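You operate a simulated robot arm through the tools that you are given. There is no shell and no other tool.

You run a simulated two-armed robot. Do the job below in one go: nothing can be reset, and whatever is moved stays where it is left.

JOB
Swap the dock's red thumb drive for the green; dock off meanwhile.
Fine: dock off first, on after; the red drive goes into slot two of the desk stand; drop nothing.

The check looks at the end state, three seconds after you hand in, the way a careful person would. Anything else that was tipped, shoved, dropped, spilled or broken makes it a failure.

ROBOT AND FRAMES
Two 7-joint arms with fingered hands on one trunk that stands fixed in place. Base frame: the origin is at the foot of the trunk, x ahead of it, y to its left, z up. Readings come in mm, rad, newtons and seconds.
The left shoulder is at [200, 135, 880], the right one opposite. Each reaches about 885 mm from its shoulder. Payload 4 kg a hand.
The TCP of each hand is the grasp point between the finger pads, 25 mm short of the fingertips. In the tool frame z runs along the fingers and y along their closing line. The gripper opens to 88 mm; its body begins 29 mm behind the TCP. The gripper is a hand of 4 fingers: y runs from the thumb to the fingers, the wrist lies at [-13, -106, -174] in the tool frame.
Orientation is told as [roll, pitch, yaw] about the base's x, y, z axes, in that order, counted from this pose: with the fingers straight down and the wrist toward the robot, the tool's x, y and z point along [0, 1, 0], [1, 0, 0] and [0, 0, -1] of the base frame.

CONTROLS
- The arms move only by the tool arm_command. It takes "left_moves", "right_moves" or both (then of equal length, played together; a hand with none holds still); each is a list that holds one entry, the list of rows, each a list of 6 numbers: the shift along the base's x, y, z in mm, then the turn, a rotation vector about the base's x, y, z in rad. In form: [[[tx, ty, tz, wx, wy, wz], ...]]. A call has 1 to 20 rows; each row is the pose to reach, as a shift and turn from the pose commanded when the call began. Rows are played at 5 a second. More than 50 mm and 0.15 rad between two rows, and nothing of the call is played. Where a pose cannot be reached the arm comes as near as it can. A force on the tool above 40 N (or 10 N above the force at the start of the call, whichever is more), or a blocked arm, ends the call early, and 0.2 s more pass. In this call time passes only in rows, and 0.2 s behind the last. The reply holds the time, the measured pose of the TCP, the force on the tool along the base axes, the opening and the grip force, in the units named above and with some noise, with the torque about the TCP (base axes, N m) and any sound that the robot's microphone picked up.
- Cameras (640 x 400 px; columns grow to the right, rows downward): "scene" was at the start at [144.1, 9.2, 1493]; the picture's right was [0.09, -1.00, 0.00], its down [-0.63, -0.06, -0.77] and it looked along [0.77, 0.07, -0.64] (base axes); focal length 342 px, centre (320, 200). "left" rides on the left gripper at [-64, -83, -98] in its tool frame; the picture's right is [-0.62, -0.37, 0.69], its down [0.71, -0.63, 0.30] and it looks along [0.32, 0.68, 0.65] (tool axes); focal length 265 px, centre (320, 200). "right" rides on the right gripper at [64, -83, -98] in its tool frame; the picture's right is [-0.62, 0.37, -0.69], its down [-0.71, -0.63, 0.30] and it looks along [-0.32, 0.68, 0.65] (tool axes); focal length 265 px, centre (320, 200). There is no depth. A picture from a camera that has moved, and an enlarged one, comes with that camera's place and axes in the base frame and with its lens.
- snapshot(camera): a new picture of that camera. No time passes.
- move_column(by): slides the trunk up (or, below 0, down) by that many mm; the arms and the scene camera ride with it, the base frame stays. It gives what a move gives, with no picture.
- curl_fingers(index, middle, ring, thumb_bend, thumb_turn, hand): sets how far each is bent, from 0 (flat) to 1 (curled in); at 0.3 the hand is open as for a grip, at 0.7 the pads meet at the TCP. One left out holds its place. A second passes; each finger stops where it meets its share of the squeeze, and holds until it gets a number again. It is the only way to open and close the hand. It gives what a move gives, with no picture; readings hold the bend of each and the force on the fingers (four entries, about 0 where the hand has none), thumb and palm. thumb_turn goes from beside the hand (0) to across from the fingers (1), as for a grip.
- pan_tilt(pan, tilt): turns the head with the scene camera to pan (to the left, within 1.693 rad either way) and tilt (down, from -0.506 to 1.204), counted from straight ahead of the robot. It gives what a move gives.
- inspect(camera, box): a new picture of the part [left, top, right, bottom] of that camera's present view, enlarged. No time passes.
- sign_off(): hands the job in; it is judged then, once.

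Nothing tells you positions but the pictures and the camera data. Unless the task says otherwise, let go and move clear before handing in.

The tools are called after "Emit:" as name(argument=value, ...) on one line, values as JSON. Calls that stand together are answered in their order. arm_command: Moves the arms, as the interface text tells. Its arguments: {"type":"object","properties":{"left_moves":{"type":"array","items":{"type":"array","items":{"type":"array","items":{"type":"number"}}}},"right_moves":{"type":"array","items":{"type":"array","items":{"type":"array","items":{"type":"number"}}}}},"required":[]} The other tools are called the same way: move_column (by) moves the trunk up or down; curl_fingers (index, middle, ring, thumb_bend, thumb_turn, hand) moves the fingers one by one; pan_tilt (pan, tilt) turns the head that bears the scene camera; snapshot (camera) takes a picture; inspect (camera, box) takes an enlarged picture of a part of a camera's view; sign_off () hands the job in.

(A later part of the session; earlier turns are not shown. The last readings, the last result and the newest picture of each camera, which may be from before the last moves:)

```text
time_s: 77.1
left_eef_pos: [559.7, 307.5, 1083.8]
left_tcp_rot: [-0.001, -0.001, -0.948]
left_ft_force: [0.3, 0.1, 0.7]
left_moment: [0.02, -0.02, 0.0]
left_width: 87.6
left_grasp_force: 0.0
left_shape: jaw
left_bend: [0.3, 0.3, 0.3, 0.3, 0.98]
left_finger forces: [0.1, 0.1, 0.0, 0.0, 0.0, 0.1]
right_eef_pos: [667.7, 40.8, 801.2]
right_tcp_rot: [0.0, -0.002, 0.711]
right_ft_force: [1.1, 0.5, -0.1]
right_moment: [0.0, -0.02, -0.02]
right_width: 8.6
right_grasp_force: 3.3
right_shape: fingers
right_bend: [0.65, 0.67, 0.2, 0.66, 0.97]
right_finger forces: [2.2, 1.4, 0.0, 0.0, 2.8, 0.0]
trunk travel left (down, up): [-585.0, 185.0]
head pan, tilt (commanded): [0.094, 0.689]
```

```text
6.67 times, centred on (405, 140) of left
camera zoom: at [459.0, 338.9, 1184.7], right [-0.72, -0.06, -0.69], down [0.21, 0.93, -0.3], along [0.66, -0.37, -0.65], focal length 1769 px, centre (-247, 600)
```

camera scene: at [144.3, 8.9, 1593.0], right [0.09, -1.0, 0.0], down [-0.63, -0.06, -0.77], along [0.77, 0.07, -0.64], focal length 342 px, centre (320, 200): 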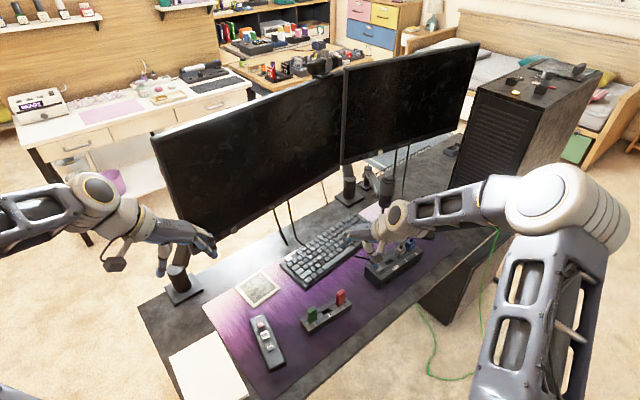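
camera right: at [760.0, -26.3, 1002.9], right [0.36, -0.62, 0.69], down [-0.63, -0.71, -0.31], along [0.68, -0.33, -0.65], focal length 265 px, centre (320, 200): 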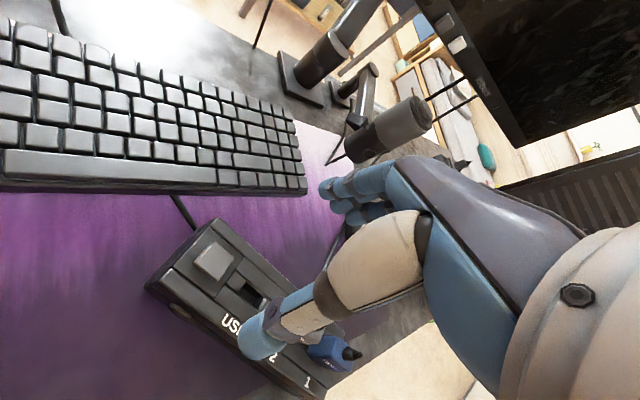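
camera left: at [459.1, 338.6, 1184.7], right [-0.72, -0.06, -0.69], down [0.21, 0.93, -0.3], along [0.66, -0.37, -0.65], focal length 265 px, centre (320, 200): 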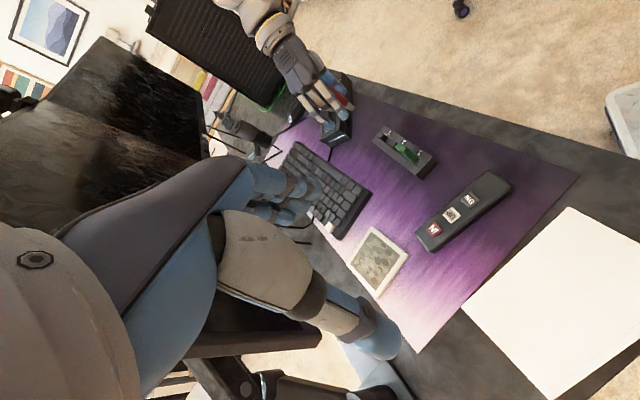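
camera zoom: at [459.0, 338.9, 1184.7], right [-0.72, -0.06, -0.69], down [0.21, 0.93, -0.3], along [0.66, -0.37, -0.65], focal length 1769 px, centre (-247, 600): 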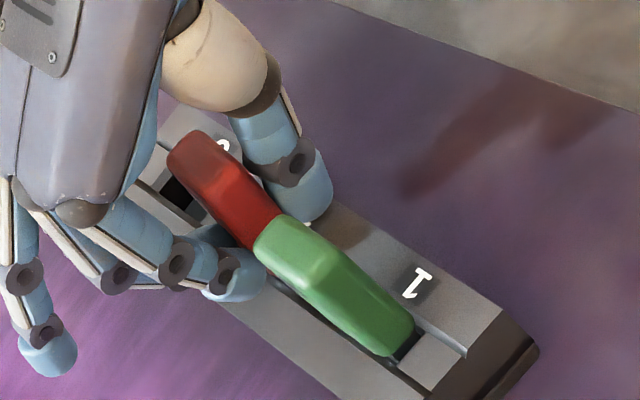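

Emit:
arm_command(right_moves=[[[0, 0, -0.8, 0, 0, 0], [0, 0, -1.6, 0, 0, 0], [0, 0, -2.2, 0, 0, 0]]])

Emit:
curl_fingers(hand="right", index=0.63, middle=0.63, thumb_bend=0.63)

Emit:
inspect(camera="left", box=[370, 110, 440, 170])

Emit:
inspect(camera="right", box=[220, 190, 340, 270])

```text
time_s: 77.9
left_eef_pos: [558.6, 308.3, 1085.9]
left_tcp_rot: [0.001, 0.0, -0.951]
left_ft_force: [0.0, 0.5, -0.3]
left_moment: [-0.01, 0.01, -0.01]
left_width: 87.5
left_grasp_force: 0.1
left_shape: jaw
left_bend: [0.3, 0.3, 0.3, 0.3, 0.98]
left_finger forces: [0.0, 0.1, 0.0, 0.1, 0.1, 0.1]
right_eef_pos: [669.9, 41.2, 798.5]
right_tcp_rot: [0.0, -0.001, 0.711]
right_ft_force: [0.5, 1.1, 6.1]
right_moment: [0.04, 0.03, 0.07]
right_width: 8.1
right_grasp_force: 4.1
right_shape: fingers
right_bend: [0.65, 0.67, 0.2, 0.66, 0.97]
right_finger forces: [2.8, 1.9, 0.0, 0.1, 3.3, 0.1]
trunk travel left (down, up): [-585.0, 185.0]
head pan, tilt (commanded): [0.094, 0.689]
```

```text
time_s: 78.9
left_eef_pos: [559.1, 307.5, 1085.4]
left_tcp_rot: [0.001, -0.001, -0.949]
left_ft_force: [-0.1, -0.7, -1.3]
left_moment: [-0.01, -0.03, -0.02]
left_width: 87.2
left_grasp_force: 0.0
left_shape: jaw
left_bend: [0.3, 0.3, 0.3, 0.3, 0.98]
left_finger forces: [0.1, 0.1, 0.0, 0.0, 0.0, 0.0]
right_eef_pos: [669.4, 41.7, 798.1]
right_tcp_rot: [0.001, 0.0, 0.711]
right_ft_force: [-0.2, -0.3, 0.0]
right_moment: [-0.03, 0.01, 0.0]
right_width: 12.9
right_grasp_force: 0.1
right_shape: fingers
right_bend: [0.63, 0.63, 0.2, 0.63, 0.97]
right_finger forces: [0.1, 0.0, 0.0, 0.1, 0.1, 0.1]
trunk travel left (down, up): [-585.0, 185.0]
head pan, tilt (commanded): [0.094, 0.689]
```

```text
6.67 times, centred on (405, 140) of left
camera zoom: at [459.0, 338.8, 1184.7], right [-0.72, -0.06, -0.69], down [0.21, 0.93, -0.3], along [0.66, -0.37, -0.65], focal length 1769 px, centre (-247, 600)
```

zoom: 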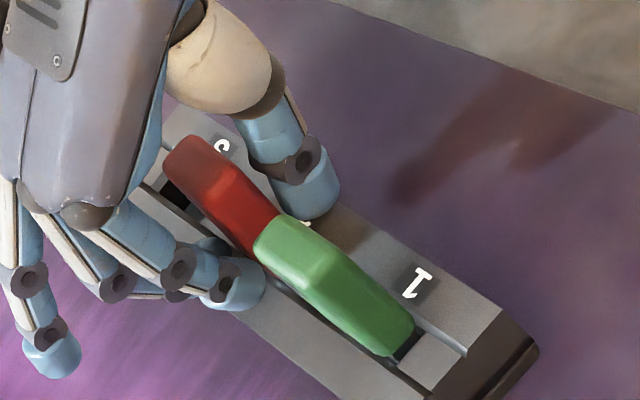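

```text
5.00 times, centred on (280, 230) of right
camera zoom: at [562.2, 35.4, 897.0], right [0.68, -0.23, 0.69], down [-0.01, -0.95, -0.31], along [0.73, 0.2, -0.65], focal length 1327 px, centre (520, 50)
```

zoom: 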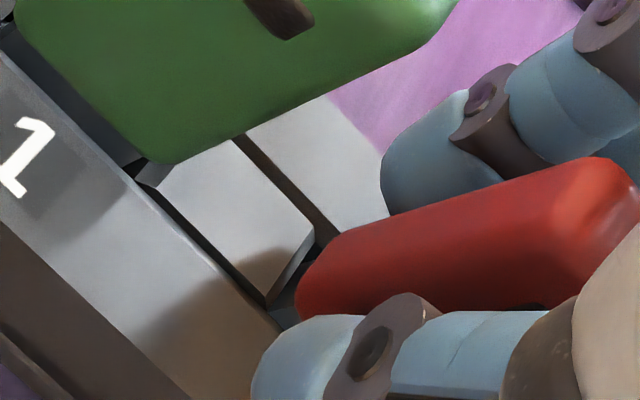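

Seated (6 N reaction at the bottom) and released. I open wider, rise, and confirm.

Emit:
curl_fingers(hand="right", index=0.4, middle=0.4, thumb_bend=0.4)

Emit:
arm_command(right_moves=[[[0, 0, 5, 0, 0, 0], [0, 0, 15, 0, 0, 0], [0, 0, 30, 0, 0, 0], [0, 0, 50, 0, 0, 0], [0, 0, 75, 0, 0, 0]]])

Emit:
inspect(camera="scene", box=[292, 280, 364, 334])

Emit:
inspect(camera="left", box=[370, 110, 440, 170])

```text
time_s: 79.9
left_eef_pos: [558.3, 305.9, 1084.2]
left_tcp_rot: [0.0, 0.0, -0.949]
left_ft_force: [-0.2, -0.2, -0.5]
left_moment: [0.0, 0.02, -0.02]
left_width: 87.7
left_grasp_force: 0.1
left_shape: jaw
left_bend: [0.3, 0.3, 0.3, 0.3, 0.98]
left_finger forces: [0.1, 0.0, 0.0, 0.0, 0.0, 0.0]
right_eef_pos: [668.9, 41.0, 799.0]
right_tcp_rot: [0.0, 0.0, 0.712]
right_ft_force: [-0.1, -0.2, -0.5]
right_moment: [0.01, 0.03, 0.0]
right_width: 62.8
right_grasp_force: 0.0
right_shape: fingers
right_bend: [0.4, 0.4, 0.2, 0.4, 0.97]
right_finger forces: [0.1, 0.0, 0.0, 0.0, 0.0, 0.1]
trunk travel left (down, up): [-585.0, 185.0]
head pan, tilt (commanded): [0.094, 0.689]
```

```text
time_s: 81.1
left_eef_pos: [559.6, 307.8, 1085.0]
left_tcp_rot: [-0.001, -0.002, -0.949]
left_ft_force: [0.0, -0.3, -0.4]
left_moment: [-0.01, -0.03, -0.01]
left_width: 87.5
left_grasp_force: 0.0
left_shape: jaw
left_bend: [0.3, 0.3, 0.3, 0.3, 0.98]
left_finger forces: [0.0, 0.0, 0.0, 0.0, 0.1, 0.1]
right_eef_pos: [669.7, 41.2, 872.9]
right_tcp_rot: [-0.001, 0.0, 0.709]
right_ft_force: [-0.6, 0.3, 0.4]
right_moment: [-0.07, 0.0, 0.03]
right_width: 63.0
right_grasp_force: 0.1
right_shape: fingers
right_bend: [0.4, 0.4, 0.2, 0.4, 0.97]
right_finger forces: [0.1, 0.0, 0.0, 0.0, 0.0, 0.0]
trunk travel left (down, up): [-585.0, 185.0]
head pan, tilt (commanded): [0.094, 0.689]
```

```text
7.41 times, centred on (328, 307) of scene
camera zoom: at [144.3, 9.3, 1593.0], right [0.09, -1.0, 0.0], down [-0.63, -0.06, -0.77], along [0.77, 0.07, -0.64], focal length 2534 px, centre (261, -593)
```

zoom: 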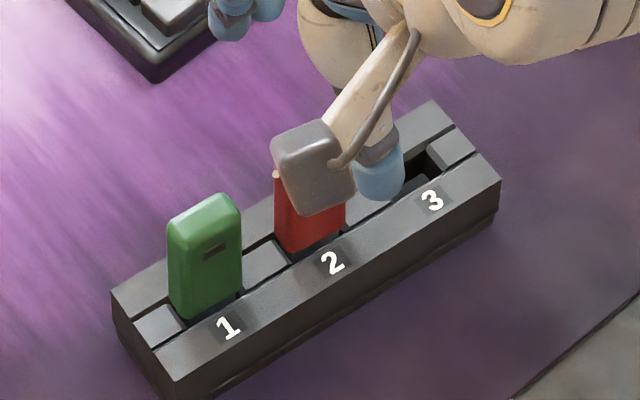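

```text
6.67 times, centred on (405, 140) of left
camera zoom: at [459.1, 338.9, 1184.6], right [-0.72, -0.06, -0.69], down [0.21, 0.93, -0.3], along [0.66, -0.37, -0.65], focal length 1769 px, centre (-247, 600)
```

zoom: 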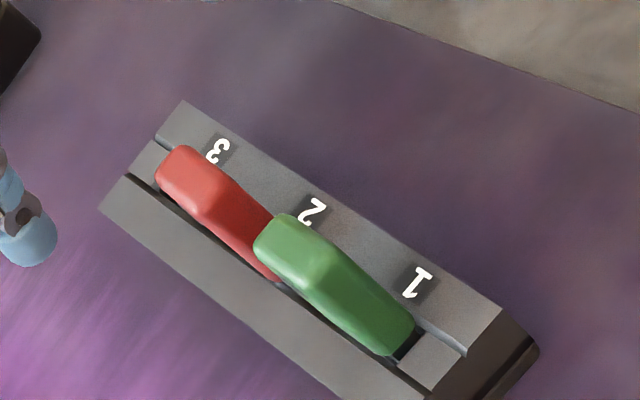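

Red is properly seated in slot 2 and the stand hasn't moved. Now the green drive: I shift one pitch over slot 1 and descend with the same three-point approach.

Emit:
arm_command(right_moves=[[[-10, 12, 5, 0, 0, 0], [-20, 24, 5, 0, 0, -0.005], [-30.5, 37.1, 0, 0, 0, -0.009], [-30.5, 37.1, -15, 0, 0, -0.009]]])

Emit:
inspect(camera="scene", box=[282, 275, 354, 329])

Emit:
inspect(camera="left", box=[360, 100, 450, 170])

Emit:
inspect(camera="right", box=[180, 150, 420, 330])

```text
time_s: 82.1
left_eef_pos: [558.7, 309.1, 1086.7]
left_tcp_rot: [-0.001, 0.0, -0.949]
left_ft_force: [-0.1, -0.5, 0.3]
left_moment: [0.0, -0.01, 0.02]
left_width: 87.5
left_grasp_force: 0.1
left_shape: jaw
left_bend: [0.3, 0.3, 0.3, 0.3, 0.98]
left_finger forces: [0.0, 0.0, 0.1, 0.0, 0.1, 0.0]
right_eef_pos: [639.4, 77.3, 860.0]
right_tcp_rot: [0.001, -0.002, 0.699]
right_ft_force: [1.1, 0.4, 0.1]
right_moment: [0.01, 0.02, -0.01]
right_width: 63.1
right_grasp_force: 0.1
right_shape: fingers
right_bend: [0.4, 0.4, 0.2, 0.4, 0.97]
right_finger forces: [0.0, 0.0, 0.1, 0.0, 0.0, 0.0]
trunk travel left (down, up): [-585.0, 185.0]
head pan, tilt (commanded): [0.094, 0.689]
```

```text
7.41 times, centred on (318, 302) of scene
camera zoom: at [144.1, 9.2, 1593.1], right [0.09, -1.0, 0.0], down [-0.63, -0.06, -0.77], along [0.77, 0.07, -0.64], focal length 2534 px, centre (335, -556)
```

zoom: 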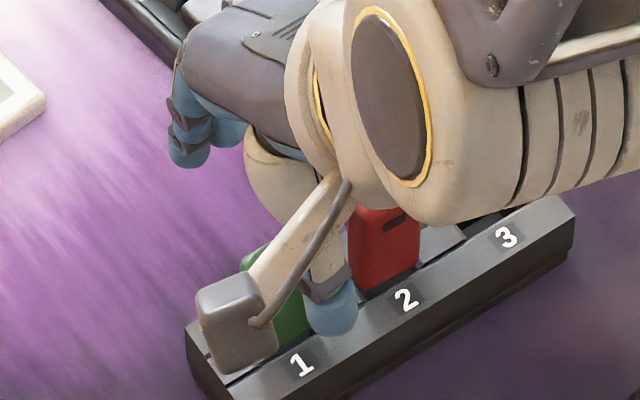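

```text
5.71 times, centred on (405, 135) of left
camera zoom: at [459.0, 338.8, 1184.8], right [-0.72, -0.06, -0.69], down [0.21, 0.93, -0.3], along [0.66, -0.37, -0.65], focal length 1517 px, centre (-166, 571)
```

zoom: 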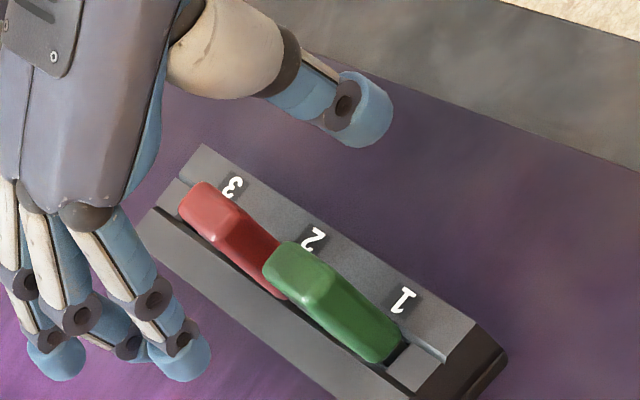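

```text
2.22 times, centred on (300, 240) of right
camera zoom: at [531.9, 73.3, 957.8], right [0.68, -0.24, 0.69], down [-0.02, -0.95, -0.31], along [0.73, 0.19, -0.65], focal length 590 px, centre (364, 111)
```

zoom: 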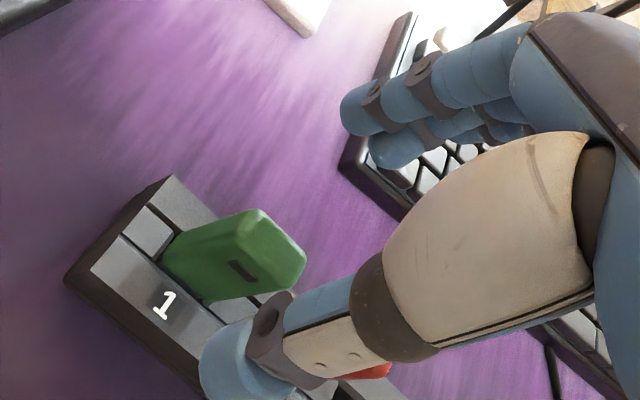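

Emit:
arm_command(right_moves=[[[0, 0.5, -15, 0, 0, 0], [0, 0.5, -30, 0, 0, 0], [0, 0.5, -45, 0, 0, 0], [0, 0.5, -58, 0, 0, 0]]])

Emit:
curl_fingers(hand="right", index=0.58, middle=0.58, thumb_bend=0.59)

Emit:
inspect(camera="left", box=[370, 110, 440, 170])

Emit:
inspect(camera="right", box=[200, 150, 400, 300])

Emit:
inspect(camera="scene", box=[292, 285, 348, 327])

```text
time_s: 83.1
left_eef_pos: [558.7, 307.9, 1085.8]
left_tcp_rot: [0.002, -0.001, -0.95]
left_ft_force: [-0.3, 0.2, -0.2]
left_moment: [-0.01, 0.0, 0.0]
left_width: 87.8
left_grasp_force: 0.1
left_shape: jaw
left_bend: [0.3, 0.3, 0.3, 0.3, 0.98]
left_finger forces: [0.0, 0.1, 0.0, 0.1, 0.0, 0.0]
right_eef_pos: [639.7, 79.0, 800.9]
right_tcp_rot: [-0.001, -0.001, 0.7]
right_ft_force: [-0.2, -0.2, 0.4]
right_moment: [-0.01, 0.01, 0.01]
right_width: 63.1
right_grasp_force: 0.1
right_shape: fingers
right_bend: [0.4, 0.4, 0.2, 0.4, 0.97]
right_finger forces: [0.1, 0.1, 0.0, 0.1, 0.0, 0.0]
trunk travel left (down, up): [-585.0, 185.0]
head pan, tilt (commanded): [0.094, 0.689]
```

```text
time_s: 84.1
left_eef_pos: [559.0, 306.9, 1085.8]
left_tcp_rot: [-0.001, 0.0, -0.95]
left_ft_force: [-0.2, 0.4, -0.4]
left_moment: [0.02, -0.01, -0.01]
left_width: 87.4
left_grasp_force: 0.0
left_shape: jaw
left_bend: [0.3, 0.3, 0.3, 0.3, 0.98]
left_finger forces: [0.0, 0.1, 0.1, 0.0, 0.0, 0.0]
right_eef_pos: [638.5, 78.7, 801.3]
right_tcp_rot: [0.0, 0.0, 0.7]
right_ft_force: [0.4, -0.6, 0.5]
right_moment: [0.03, 0.0, 0.03]
right_width: 24.7
right_grasp_force: 0.0
right_shape: fingers
right_bend: [0.57, 0.57, 0.2, 0.59, 0.97]
right_finger forces: [0.0, 0.0, 0.0, 0.0, 0.1, 0.0]
trunk travel left (down, up): [-585.0, 185.0]
head pan, tilt (commanded): [0.094, 0.689]
```

```text
6.67 times, centred on (405, 140) of left
camera zoom: at [459.0, 338.9, 1184.7], right [-0.72, -0.06, -0.69], down [0.21, 0.93, -0.3], along [0.66, -0.37, -0.65], focal length 1769 px, centre (-247, 600)
```

zoom: 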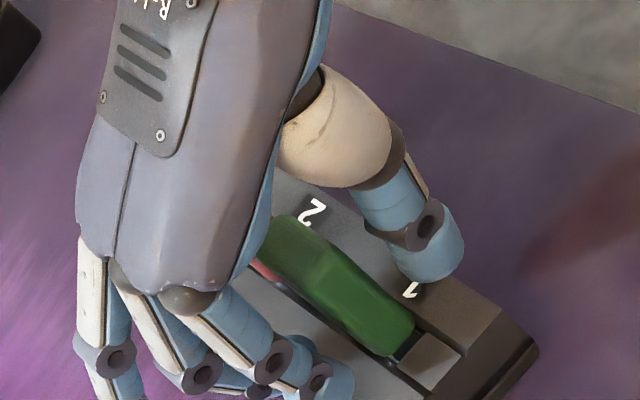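

```text
2.67 times, centred on (300, 225) of right
camera zoom: at [531.8, 74.5, 899.2], right [0.68, -0.24, 0.69], down [-0.02, -0.95, -0.31], along [0.73, 0.19, -0.65], focal length 708 px, centre (373, 133)
```

zoom: 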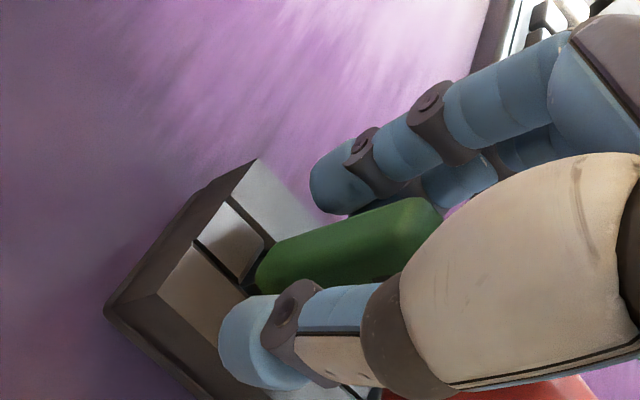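

```text
9.52 times, centred on (320, 306) of scene
camera zoom: at [144.1, 9.3, 1593.0], right [0.09, -1.0, 0.0], down [-0.63, -0.06, -0.77], along [0.77, 0.07, -0.64], focal length 3257 px, centre (320, -810)
```

zoom: 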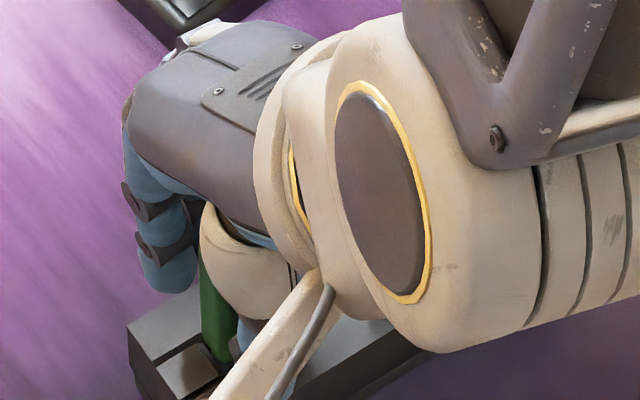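

Same geometry as for the red drive. I close gently to the light, balanced grip.

Emit:
curl_fingers(hand="right", index=0.68, middle=0.68, thumb_bend=0.68)

Emit:
inspect(camera="left", box=[370, 110, 440, 170])

Emit:
inspect(camera="right", box=[200, 150, 400, 300])

```text
time_s: 85.1
left_eef_pos: [558.5, 307.1, 1086.4]
left_tcp_rot: [0.0, -0.001, -0.95]
left_ft_force: [-0.2, -0.1, -0.8]
left_moment: [-0.04, 0.01, -0.04]
left_width: 87.6
left_grasp_force: 0.1
left_shape: jaw
left_bend: [0.3, 0.3, 0.3, 0.3, 0.98]
left_finger forces: [0.0, 0.0, 0.1, 0.0, 0.0, 0.0]
right_eef_pos: [639.5, 79.3, 800.0]
right_tcp_rot: [0.001, 0.001, 0.698]
right_ft_force: [0.7, -0.3, -1.1]
right_moment: [-0.01, -0.03, 0.01]
right_width: 8.8
right_grasp_force: 2.9
right_shape: fingers
right_bend: [0.65, 0.67, 0.2, 0.65, 0.97]
right_finger forces: [1.5, 1.1, 0.0, 0.0, 2.4, 0.0]
trunk travel left (down, up): [-585.0, 185.0]
head pan, tilt (commanded): [0.094, 0.689]
```

```text
6.67 times, centred on (405, 140) of left
camera zoom: at [459.0, 338.9, 1184.7], right [-0.72, -0.06, -0.69], down [0.21, 0.93, -0.3], along [0.66, -0.37, -0.65], focal length 1769 px, centre (-247, 600)
```

zoom: 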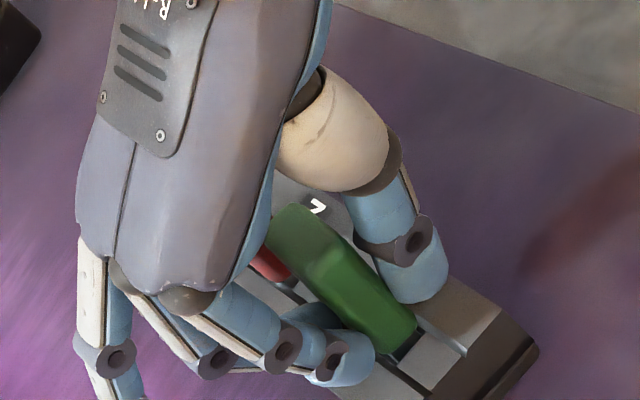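

```text
2.67 times, centred on (300, 225) of right
camera zoom: at [531.8, 74.5, 899.2], right [0.68, -0.24, 0.69], down [-0.02, -0.95, -0.31], along [0.73, 0.19, -0.65], focal length 708 px, centre (373, 133)
```

zoom: 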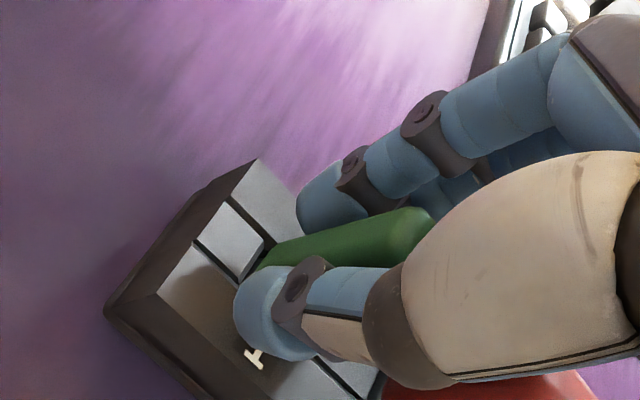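

Emit:
curl_fingers(hand="right", index=0.69, middle=0.69, thumb_bend=0.705)

Emit:
arm_command(right_moves=[[[0, 0, 3, 0, 0, 0], [0, 0, 7, 0, 0, 0], [0, 0, 12, 0, 0, 0], [0, 0, 18, 0, 0, 0], [0, 0, 25, 0, 0, 0], [0, 0, 34, 0, 0, 0], [0, 0, 44, 0, 0, 0], [0, 0, 55, 0, 0, 0]]])

Emit:
inspect(camera="left", box=[350, 90, 440, 170])

Emit:
inspect(camera="right", box=[200, 150, 400, 300])

Emit:
inspect(camera="scene", box=[282, 270, 354, 324])

```text
time_s: 86.1
left_eef_pos: [558.0, 307.8, 1085.8]
left_tcp_rot: [-0.001, -0.002, -0.95]
left_ft_force: [0.1, -0.4, 0.5]
left_moment: [0.01, 0.02, -0.01]
left_width: 87.4
left_grasp_force: 0.0
left_shape: jaw
left_bend: [0.3, 0.3, 0.3, 0.3, 0.98]
left_finger forces: [0.0, 0.0, 0.0, 0.0, 0.0, 0.1]
right_eef_pos: [638.8, 79.2, 799.9]
right_tcp_rot: [-0.001, 0.0, 0.7]
right_ft_force: [0.7, 1.4, -0.1]
right_moment: [-0.01, -0.02, 0.01]
right_width: 8.4
right_grasp_force: 3.3
right_shape: fingers
right_bend: [0.66, 0.67, 0.2, 0.65, 0.97]
right_finger forces: [2.2, 1.5, 0.0, 0.1, 3.1, 0.0]
trunk travel left (down, up): [-585.0, 185.0]
head pan, tilt (commanded): [0.094, 0.689]
```

```text
time_s: 87.9
left_eef_pos: [559.7, 308.7, 1084.7]
left_tcp_rot: [-0.001, 0.001, -0.949]
left_ft_force: [-0.4, -0.2, 0.0]
left_moment: [0.02, 0.04, 0.03]
left_width: 87.4
left_grasp_force: 0.0
left_shape: jaw
left_bend: [0.3, 0.3, 0.3, 0.3, 0.98]
left_finger forces: [0.0, 0.1, 0.0, 0.0, 0.1, 0.0]
right_eef_pos: [639.7, 78.4, 854.8]
right_tcp_rot: [0.001, -0.001, 0.7]
right_ft_force: [-0.6, 0.5, -0.2]
right_moment: [0.0, -0.02, 0.01]
right_width: 8.3
right_grasp_force: 3.4
right_shape: fingers
right_bend: [0.66, 0.67, 0.2, 0.66, 0.97]
right_finger forces: [2.1, 1.2, 0.0, 0.0, 3.2, 0.0]
trunk travel left (down, up): [-585.0, 185.0]
head pan, tilt (commanded): [0.094, 0.689]
```

```text
5.00 times, centred on (395, 130) of left
camera zoom: at [459.1, 338.9, 1184.7], right [-0.72, -0.06, -0.69], down [0.21, 0.93, -0.3], along [0.66, -0.37, -0.65], focal length 1327 px, centre (-55, 550)
```

zoom: 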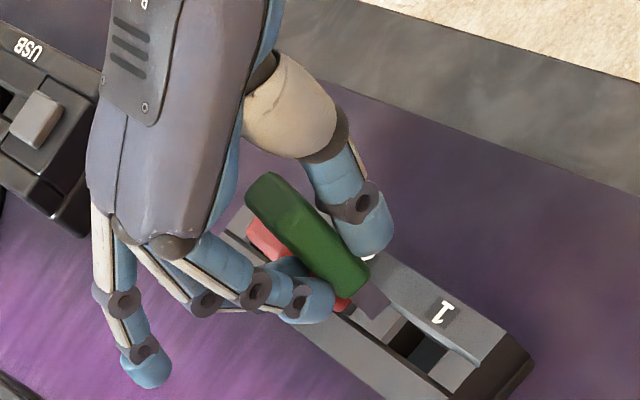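

```text
2.67 times, centred on (300, 225) of right
camera zoom: at [531.9, 73.8, 954.1], right [0.68, -0.24, 0.69], down [-0.02, -0.95, -0.3], along [0.73, 0.19, -0.65], focal length 708 px, centre (373, 133)
```

zoom: 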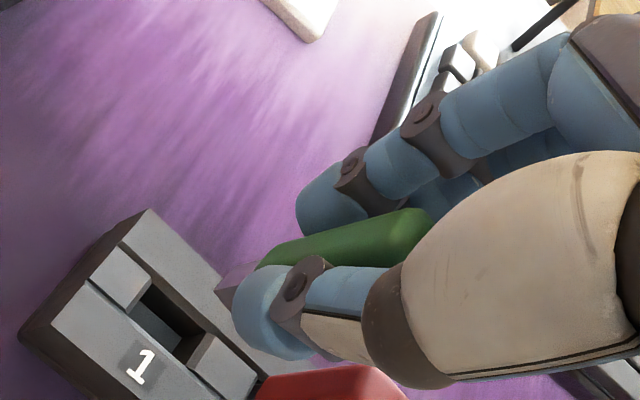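

```text
7.41 times, centred on (318, 297) of scene
camera zoom: at [144.2, 9.3, 1593.0], right [0.09, -1.0, 0.0], down [-0.63, -0.06, -0.77], along [0.77, 0.07, -0.64], focal length 2534 px, centre (335, -518)
```

zoom: 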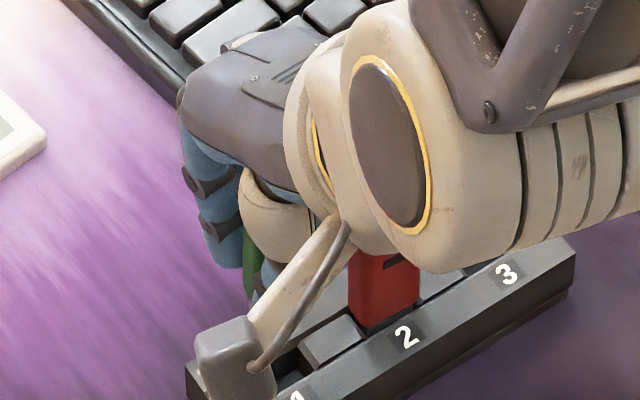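

The green drive is out of slot 1, held straight. I raise it well above the red one first, then carry it across to hover over the dock's USB socket.

Emit:
arm_command(right_moves=[[[0, 0, 20, 0, 0, 0], [0, 0, 40, 0, 0, 0], [0, 0, 62, 0, 0, 0], [22, -23, 65, 0, 0, 0.003], [47, -49, 65, 0, 0, 0.007], [72, -75, 65, 0, 0, 0.01], [97, -102, 65, 0, 0, 0.014], [122, -128, 65, 0, 0, 0.018], [147, -154, 65, 0, 0, 0.021], [172, -180, 65, 0, 0, 0.025], [192, -201, 65, 0, 0, 0.028], [202.4, -211.9, 65, 0, 0, 0.03]]])

Emit:
inspect(camera="scene", box=[360, 210, 440, 270])

Emit:
inspect(camera="left", box=[265, 50, 365, 130])

Emit:
inspect(camera="right", box=[180, 150, 400, 330])

```text
time_s: 90.5
left_eef_pos: [558.3, 307.9, 1086.0]
left_tcp_rot: [0.001, 0.001, -0.949]
left_ft_force: [0.2, 1.2, -0.2]
left_moment: [-0.01, -0.01, 0.02]
left_width: 87.8
left_grasp_force: 0.1
left_shape: jaw
left_bend: [0.3, 0.3, 0.3, 0.3, 0.98]
left_finger forces: [0.0, 0.0, 0.1, 0.0, 0.1, 0.1]
right_eef_pos: [841.4, -133.8, 920.8]
right_tcp_rot: [-0.001, 0.0, 0.732]
right_ft_force: [0.3, 0.1, -0.5]
right_moment: [0.02, 0.02, 0.0]
right_width: 8.4
right_grasp_force: 3.3
right_shape: fingers
right_bend: [0.66, 0.68, 0.2, 0.66, 0.97]
right_finger forces: [2.2, 1.0, 0.1, 0.0, 3.1, 0.0]
trunk travel left (down, up): [-585.0, 185.0]
head pan, tilt (commanded): [0.094, 0.689]
```

```text
6.67 times, centred on (400, 240) of scene
camera zoom: at [144.1, 9.3, 1593.1], right [0.09, -1.0, 0.0], down [-0.63, -0.06, -0.77], along [0.77, 0.07, -0.64], focal length 2280 px, centre (-213, -67)
```

zoom: 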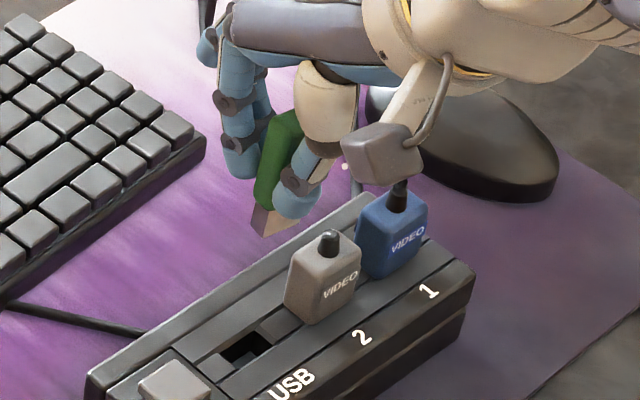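

```text
5.00 times, centred on (315, 90) of left
camera zoom: at [459.0, 338.9, 1184.7], right [-0.72, -0.06, -0.69], down [0.21, 0.93, -0.3], along [0.66, -0.37, -0.65], focal length 1327 px, centre (345, 750)
```

zoom: 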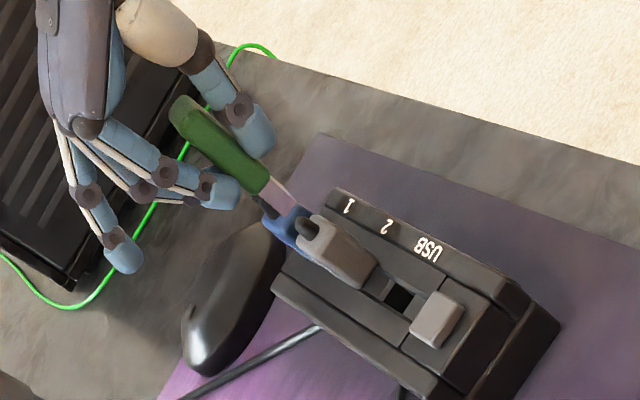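

```text
2.22 times, centred on (290, 240) of right
camera zoom: at [734.3, -141.8, 1019.4], right [0.69, -0.22, 0.69], down [0.01, -0.95, -0.3], along [0.73, 0.21, -0.65], focal length 590 px, centre (387, 111)
```

zoom: 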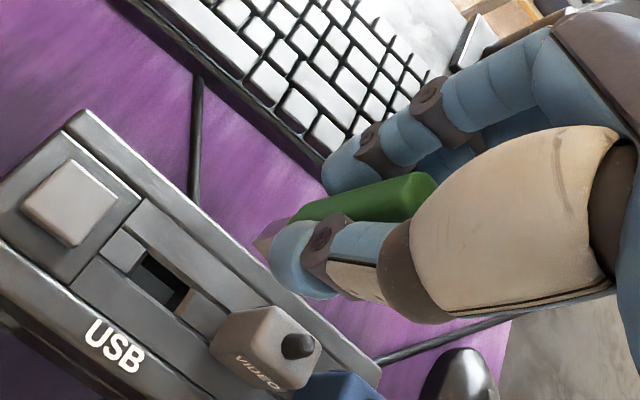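

The drive hangs over the dock with the socket visible below. I take close-ups of the plug and the socket for the final alignment.

Emit:
inspect(camera="scene", box=[386, 226, 418, 250])

Emit:
inspect(camera="scene", box=[378, 250, 410, 274])

Emit:
inspect(camera="left", box=[280, 65, 320, 95])

```text
16.00 times, centred on (402, 238) of scene
camera zoom: at [144.1, 9.3, 1593.1], right [0.09, -1.0, 0.0], down [-0.63, -0.06, -0.77], along [0.77, 0.07, -0.64], focal length 5472 px, centre (-992, -408)
```

zoom: 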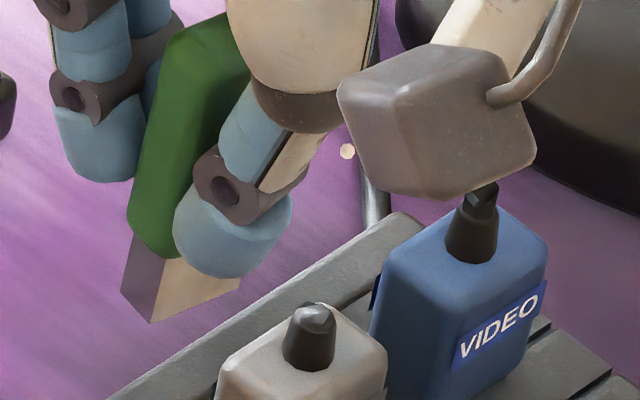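

```text
16.00 times, centred on (394, 262) of scene
camera zoom: at [144.1, 9.3, 1593.1], right [0.09, -1.0, 0.0], down [-0.63, -0.06, -0.77], along [0.77, 0.07, -0.64], focal length 5472 px, centre (-864, -792)
```

zoom: 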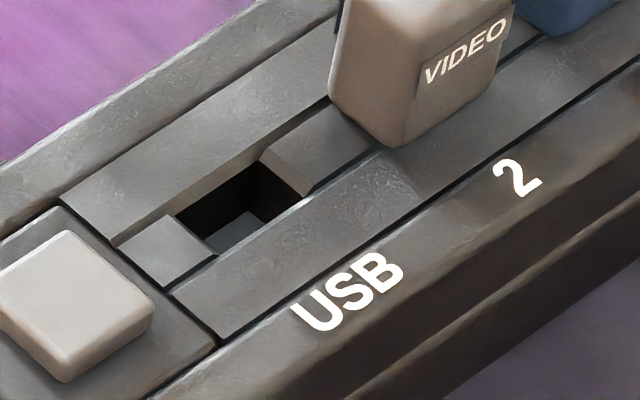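

```text
13.33 times, centred on (300, 80) of left
camera zoom: at [459.0, 338.9, 1184.7], right [-0.72, -0.06, -0.69], down [0.21, 0.93, -0.3], along [0.66, -0.37, -0.65], focal length 3539 px, centre (587, 1800)
```

zoom: 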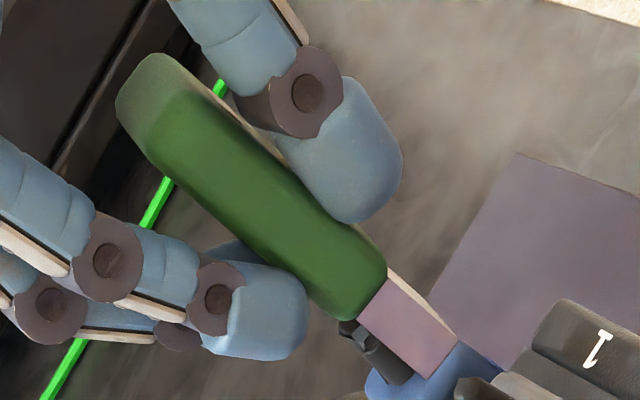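

Close-ups show the green drive is yawed about 8° and leaning about 4° in the grip relative to the dock. I correct those angles and lower to about 8 mm above the dock surface.

Emit:
arm_command(right_moves=[[[0.9, 1.3, -5, -0.024, 0.01, 0.05], [1.8, 2.6, -15, -0.048, 0.02, 0.1], [2.7, 3.9, -28, -0.072, 0.031, 0.145], [2.7, 3.9, -45, -0.072, 0.031, 0.145], [2.7, 3.9, -62, -0.072, 0.031, 0.145], [2.7, 3.9, -74, -0.072, 0.031, 0.145]]])

Emit:
inspect(camera="scene", box=[378, 244, 410, 268])

Emit:
inspect(camera="left", box=[305, 80, 345, 110])

Emit:
inspect(camera="right", box=[200, 170, 360, 290])

```text
time_s: 91.9
left_eef_pos: [558.9, 306.7, 1085.7]
left_tcp_rot: [0.0, -0.001, -0.951]
left_ft_force: [-0.4, -0.1, 0.3]
left_moment: [-0.01, 0.04, 0.0]
left_width: 87.6
left_grasp_force: 0.1
left_shape: jaw
left_bend: [0.3, 0.3, 0.3, 0.3, 0.98]
left_finger forces: [0.1, 0.0, 0.1, 0.1, 0.1, 0.0]
right_eef_pos: [842.9, -129.5, 846.3]
right_tcp_rot: [-0.028, 0.075, 0.874]
right_ft_force: [-0.2, 0.4, -0.3]
right_moment: [-0.03, 0.01, 0.01]
right_width: 8.4
right_grasp_force: 3.7
right_shape: fingers
right_bend: [0.66, 0.68, 0.2, 0.66, 0.97]
right_finger forces: [2.1, 1.1, 0.0, 0.0, 3.1, 0.0]
trunk travel left (down, up): [-585.0, 185.0]
head pan, tilt (commanded): [0.094, 0.689]
```

```text
16.00 times, centred on (394, 256) of scene
camera zoom: at [144.1, 9.2, 1593.1], right [0.09, -1.0, 0.0], down [-0.63, -0.06, -0.77], along [0.77, 0.07, -0.64], focal length 5472 px, centre (-864, -696)
```

zoom: 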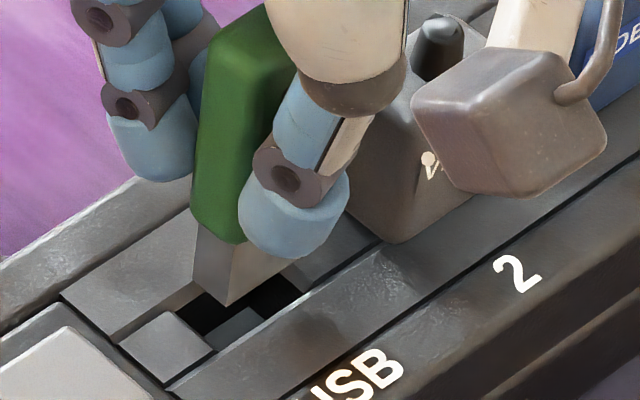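

```text
13.33 times, centred on (325, 95) of left
camera zoom: at [459.0, 338.8, 1184.7], right [-0.72, -0.06, -0.69], down [0.21, 0.93, -0.3], along [0.66, -0.37, -0.65], focal length 3539 px, centre (253, 1600)
```

zoom: 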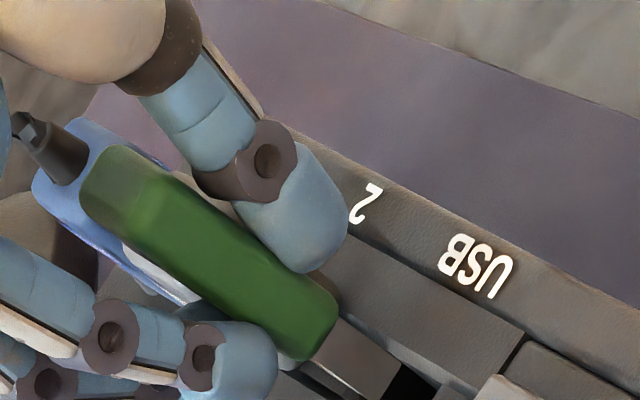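

```text
3.33 times, centred on (280, 230) of right
camera zoom: at [741.3, -144.8, 948.7], right [0.73, -0.06, 0.68], down [0.14, -0.96, -0.24], along [0.67, 0.27, -0.69], focal length 885 px, centre (453, 100)
```

zoom: 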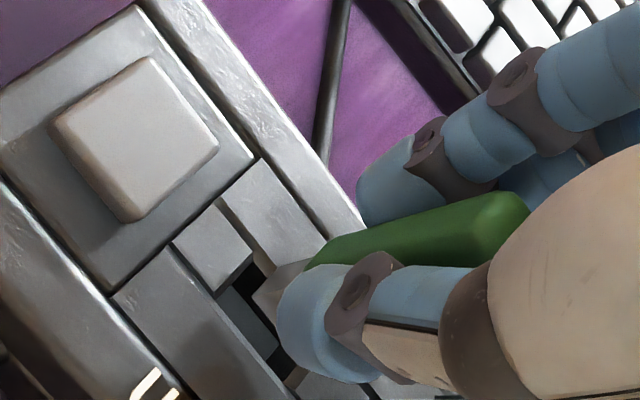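

Emit:
inspect(camera="left", box=[320, 92, 352, 116])

Emit:
inspect(camera="right", box=[240, 220, 300, 265])

Emit:
inspect(camera="scene", box=[382, 252, 402, 267])

```text
16.00 times, centred on (336, 104) of left
camera zoom: at [459.0, 338.8, 1184.7], right [-0.72, -0.06, -0.69], down [0.21, 0.93, -0.3], along [0.66, -0.37, -0.65], focal length 4246 px, centre (64, 1736)
```

zoom: 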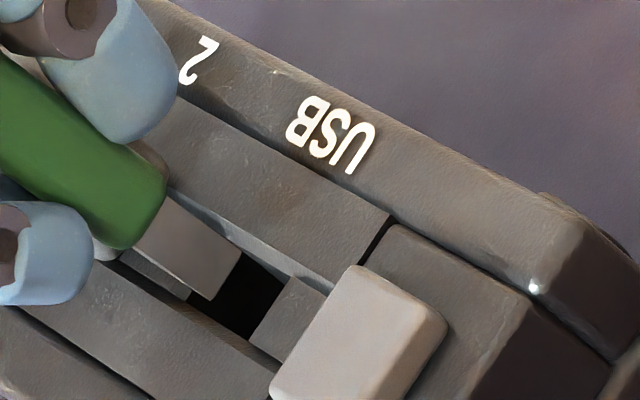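

```text
8.89 times, centred on (270, 242) of right
camera zoom: at [741.3, -144.8, 948.7], right [0.73, -0.06, 0.68], down [0.14, -0.96, -0.24], along [0.67, 0.27, -0.69], focal length 2359 px, centre (764, -178)
```

zoom: 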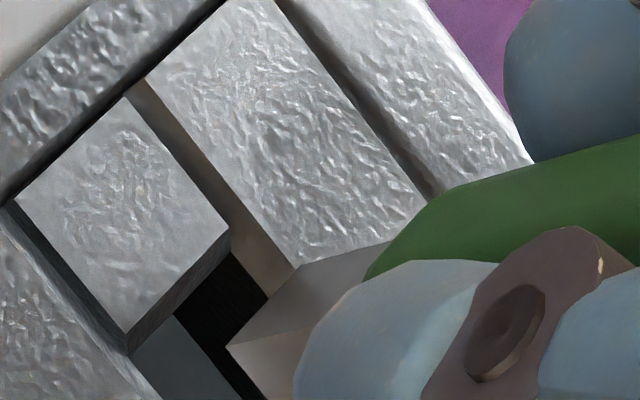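

```text
16.00 times, centred on (392, 260) of scene
camera zoom: at [144.1, 9.2, 1593.1], right [0.09, -1.0, 0.0], down [-0.63, -0.06, -0.77], along [0.77, 0.07, -0.64], focal length 5472 px, centre (-832, -752)
```

zoom: 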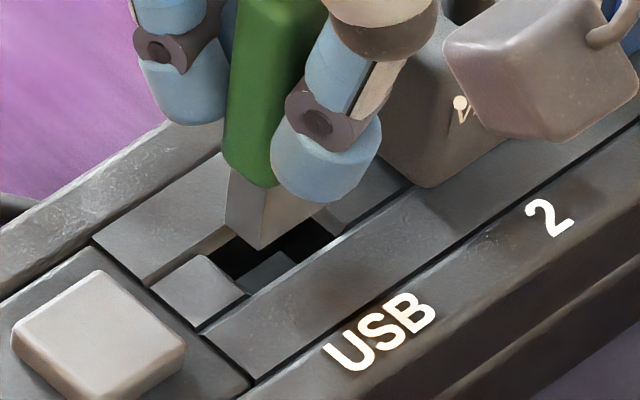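

The plug is centred over the USB opening with about 3 mm margin all round. I trim slightly and start lowering, watching the force.

Emit:
arm_command(right_moves=[[[0.3, -0.7, -3, 0.009, 0.008, 0], [0.6, -1.4, -6, 0.018, 0.016, 0], [0.6, -1.4, -9, 0.018, 0.016, 0], [0.6, -1.4, -12, 0.018, 0.016, 0]]])

Emit:
inspect(camera="scene", box=[382, 248, 406, 266])

Emit:
inspect(camera="left", box=[320, 92, 352, 116])

Emit:
inspect(camera="right", box=[240, 220, 300, 265])

```text
time_s: 92.9
left_eef_pos: [559.8, 306.8, 1085.4]
left_tcp_rot: [0.002, 0.0, -0.95]
left_ft_force: [-0.3, -0.2, 0.0]
left_moment: [0.01, -0.01, 0.01]
left_width: 87.9
left_grasp_force: 0.1
left_shape: jaw
left_bend: [0.3, 0.3, 0.3, 0.3, 0.98]
left_finger forces: [0.0, 0.1, 0.0, 0.0, 0.2, 0.1]
right_eef_pos: [843.7, -130.6, 834.6]
right_tcp_rot: [-0.002, 0.07, 0.876]
right_ft_force: [0.9, -0.5, -1.4]
right_moment: [-0.01, 0.02, -0.01]
right_width: 8.0
right_grasp_force: 2.9
right_shape: fingers
right_bend: [0.66, 0.68, 0.2, 0.66, 0.97]
right_finger forces: [2.0, 1.0, 0.0, 0.1, 3.2, 0.0]
trunk travel left (down, up): [-585.0, 185.0]
head pan, tilt (commanded): [0.094, 0.689]
```

```text
16.00 times, centred on (394, 257) of scene
camera zoom: at [144.1, 9.2, 1593.0], right [0.09, -1.0, 0.0], down [-0.63, -0.06, -0.77], along [0.77, 0.07, -0.64], focal length 5472 px, centre (-864, -712)
```

zoom: 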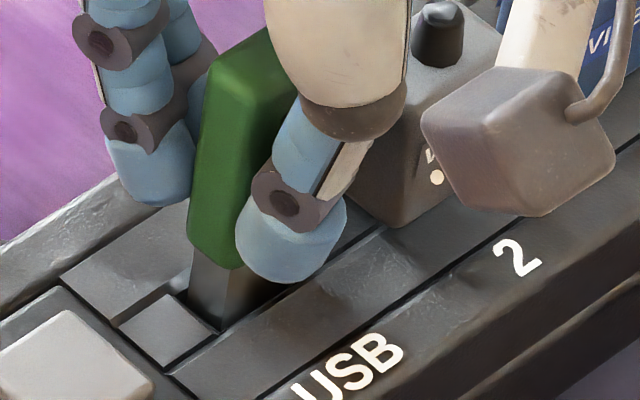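

```text
16.00 times, centred on (336, 104) of left
camera zoom: at [459.0, 338.8, 1184.7], right [-0.72, -0.06, -0.69], down [0.21, 0.93, -0.3], along [0.66, -0.37, -0.65], focal length 4246 px, centre (64, 1736)
```

zoom: 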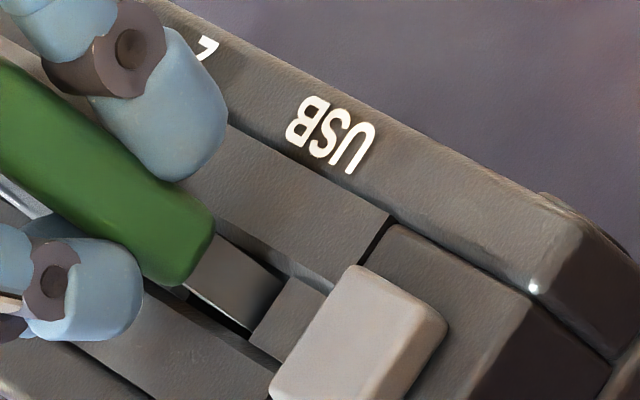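

```text
8.89 times, centred on (270, 242) of right
camera zoom: at [743.8, -148.0, 938.0], right [0.74, -0.08, 0.67], down [0.13, -0.96, -0.26], along [0.66, 0.28, -0.7], focal length 2359 px, centre (764, -178)
```

zoom: 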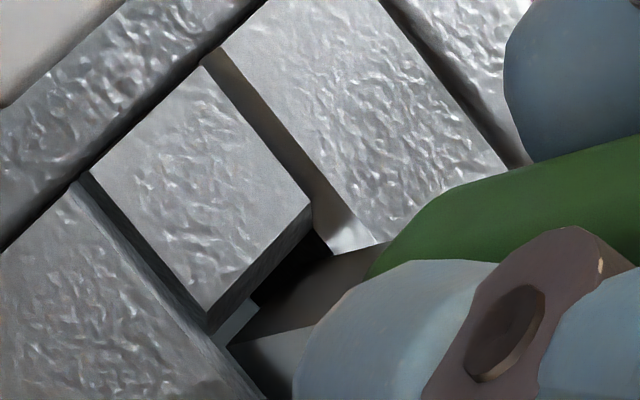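

The tip is inside the opening with no force. I shift 1 mm away from the left edge and continue down slowly.

Emit:
arm_command(right_moves=[[[0.7, -0.7, -1, 0, 0, 0], [0.7, -0.7, -3.5, 0, 0, 0], [0.7, -0.7, -6, 0, 0, 0]]])

Emit:
inspect(camera="scene", box=[382, 248, 406, 266])

Emit:
inspect(camera="left", box=[310, 86, 350, 116])

```text
time_s: 93.7
left_eef_pos: [559.1, 307.1, 1085.5]
left_tcp_rot: [0.0, 0.0, -0.949]
left_ft_force: [-0.4, 0.1, 0.2]
left_moment: [-0.01, -0.02, 0.0]
left_width: 87.5
left_grasp_force: 0.0
left_shape: jaw
left_bend: [0.3, 0.3, 0.3, 0.3, 0.98]
left_finger forces: [0.0, 0.0, 0.0, 0.1, 0.0, 0.0]
right_eef_pos: [846.2, -132.2, 829.6]
right_tcp_rot: [-0.004, 0.071, 0.875]
right_ft_force: [0.0, 0.2, -1.0]
right_moment: [0.01, 0.0, -0.02]
right_width: 8.2
right_grasp_force: 3.2
right_shape: fingers
right_bend: [0.66, 0.68, 0.2, 0.66, 0.97]
right_finger forces: [2.0, 0.9, 0.0, 0.0, 3.2, 0.1]
trunk travel left (down, up): [-585.0, 185.0]
head pan, tilt (commanded): [0.094, 0.689]
```

```text
16.00 times, centred on (394, 257) of scene
camera zoom: at [144.1, 9.2, 1593.0], right [0.09, -1.0, 0.0], down [-0.63, -0.06, -0.77], along [0.77, 0.07, -0.64], focal length 5472 px, centre (-864, -712)
```

zoom: 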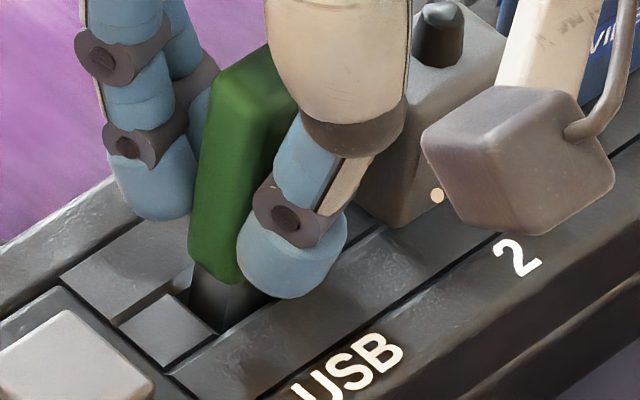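

```text
13.33 times, centred on (330, 101) of left
camera zoom: at [459.0, 338.8, 1184.7], right [-0.72, -0.06, -0.69], down [0.21, 0.93, -0.3], along [0.66, -0.37, -0.65], focal length 3539 px, centre (187, 1520)
```

zoom: 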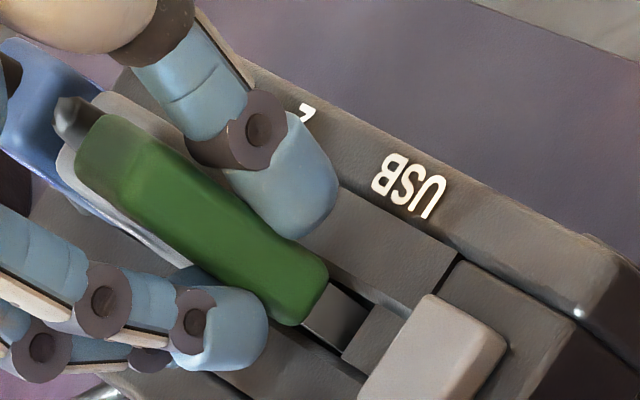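

Emit:
arm_command(right_moves=[[[0, 0, -2.5, 0, 0, 0], [0, 0, -5, 0, 0, 0], [0, 0, -7.5, 0, 0, 0]]])

Emit:
inspect(camera="scene", box=[376, 244, 416, 274])

Emit:
inspect(camera="left", box=[310, 86, 350, 116])

```text
time_s: 94.5
left_eef_pos: [558.8, 306.9, 1086.8]
left_tcp_rot: [0.0, 0.0, -0.951]
left_ft_force: [-0.2, -0.4, -0.7]
left_moment: [-0.03, 0.02, -0.02]
left_width: 87.8
left_grasp_force: 0.1
left_shape: jaw
left_bend: [0.3, 0.3, 0.3, 0.3, 0.98]
left_finger forces: [0.0, 0.0, 0.0, 0.0, 0.0, 0.1]
right_eef_pos: [846.0, -131.2, 822.4]
right_tcp_rot: [-0.004, 0.069, 0.876]
right_ft_force: [0.1, 1.1, 3.7]
right_moment: [0.04, 0.01, 0.01]
right_width: 8.5
right_grasp_force: 2.9
right_shape: fingers
right_bend: [0.66, 0.68, 0.2, 0.66, 0.97]
right_finger forces: [2.3, 1.2, 0.0, 0.0, 3.5, 0.1]
trunk travel left (down, up): [-585.0, 185.0]
head pan, tilt (commanded): [0.094, 0.689]
```

```text
13.33 times, centred on (396, 259) of scene
camera zoom: at [144.0, 9.3, 1593.1], right [0.09, -1.0, 0.0], down [-0.63, -0.06, -0.77], along [0.77, 0.07, -0.64], focal length 4560 px, centre (-693, -587)
```

zoom: 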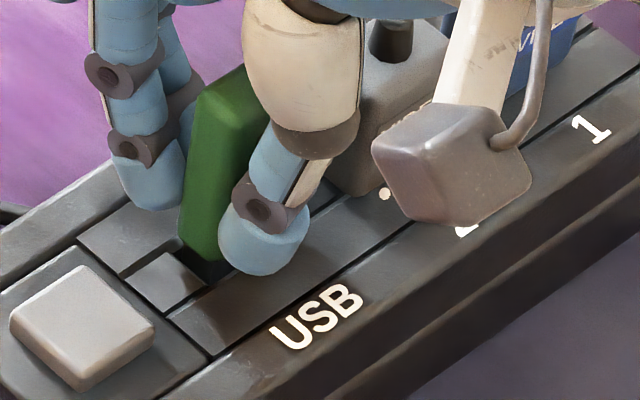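

```text
13.33 times, centred on (330, 101) of left
camera zoom: at [458.9, 338.9, 1184.8], right [-0.72, -0.06, -0.69], down [0.21, 0.93, -0.3], along [0.66, -0.37, -0.65], focal length 3539 px, centre (187, 1520)
```

zoom: 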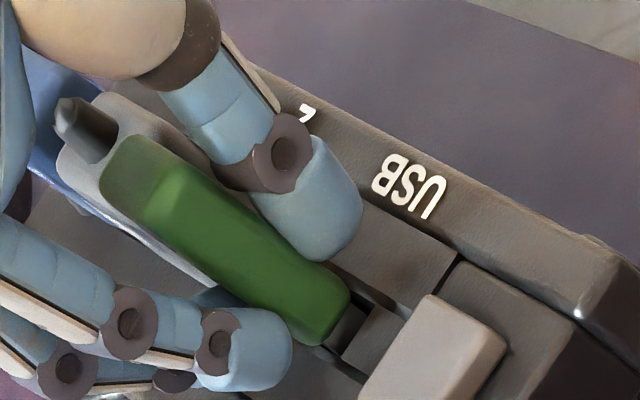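

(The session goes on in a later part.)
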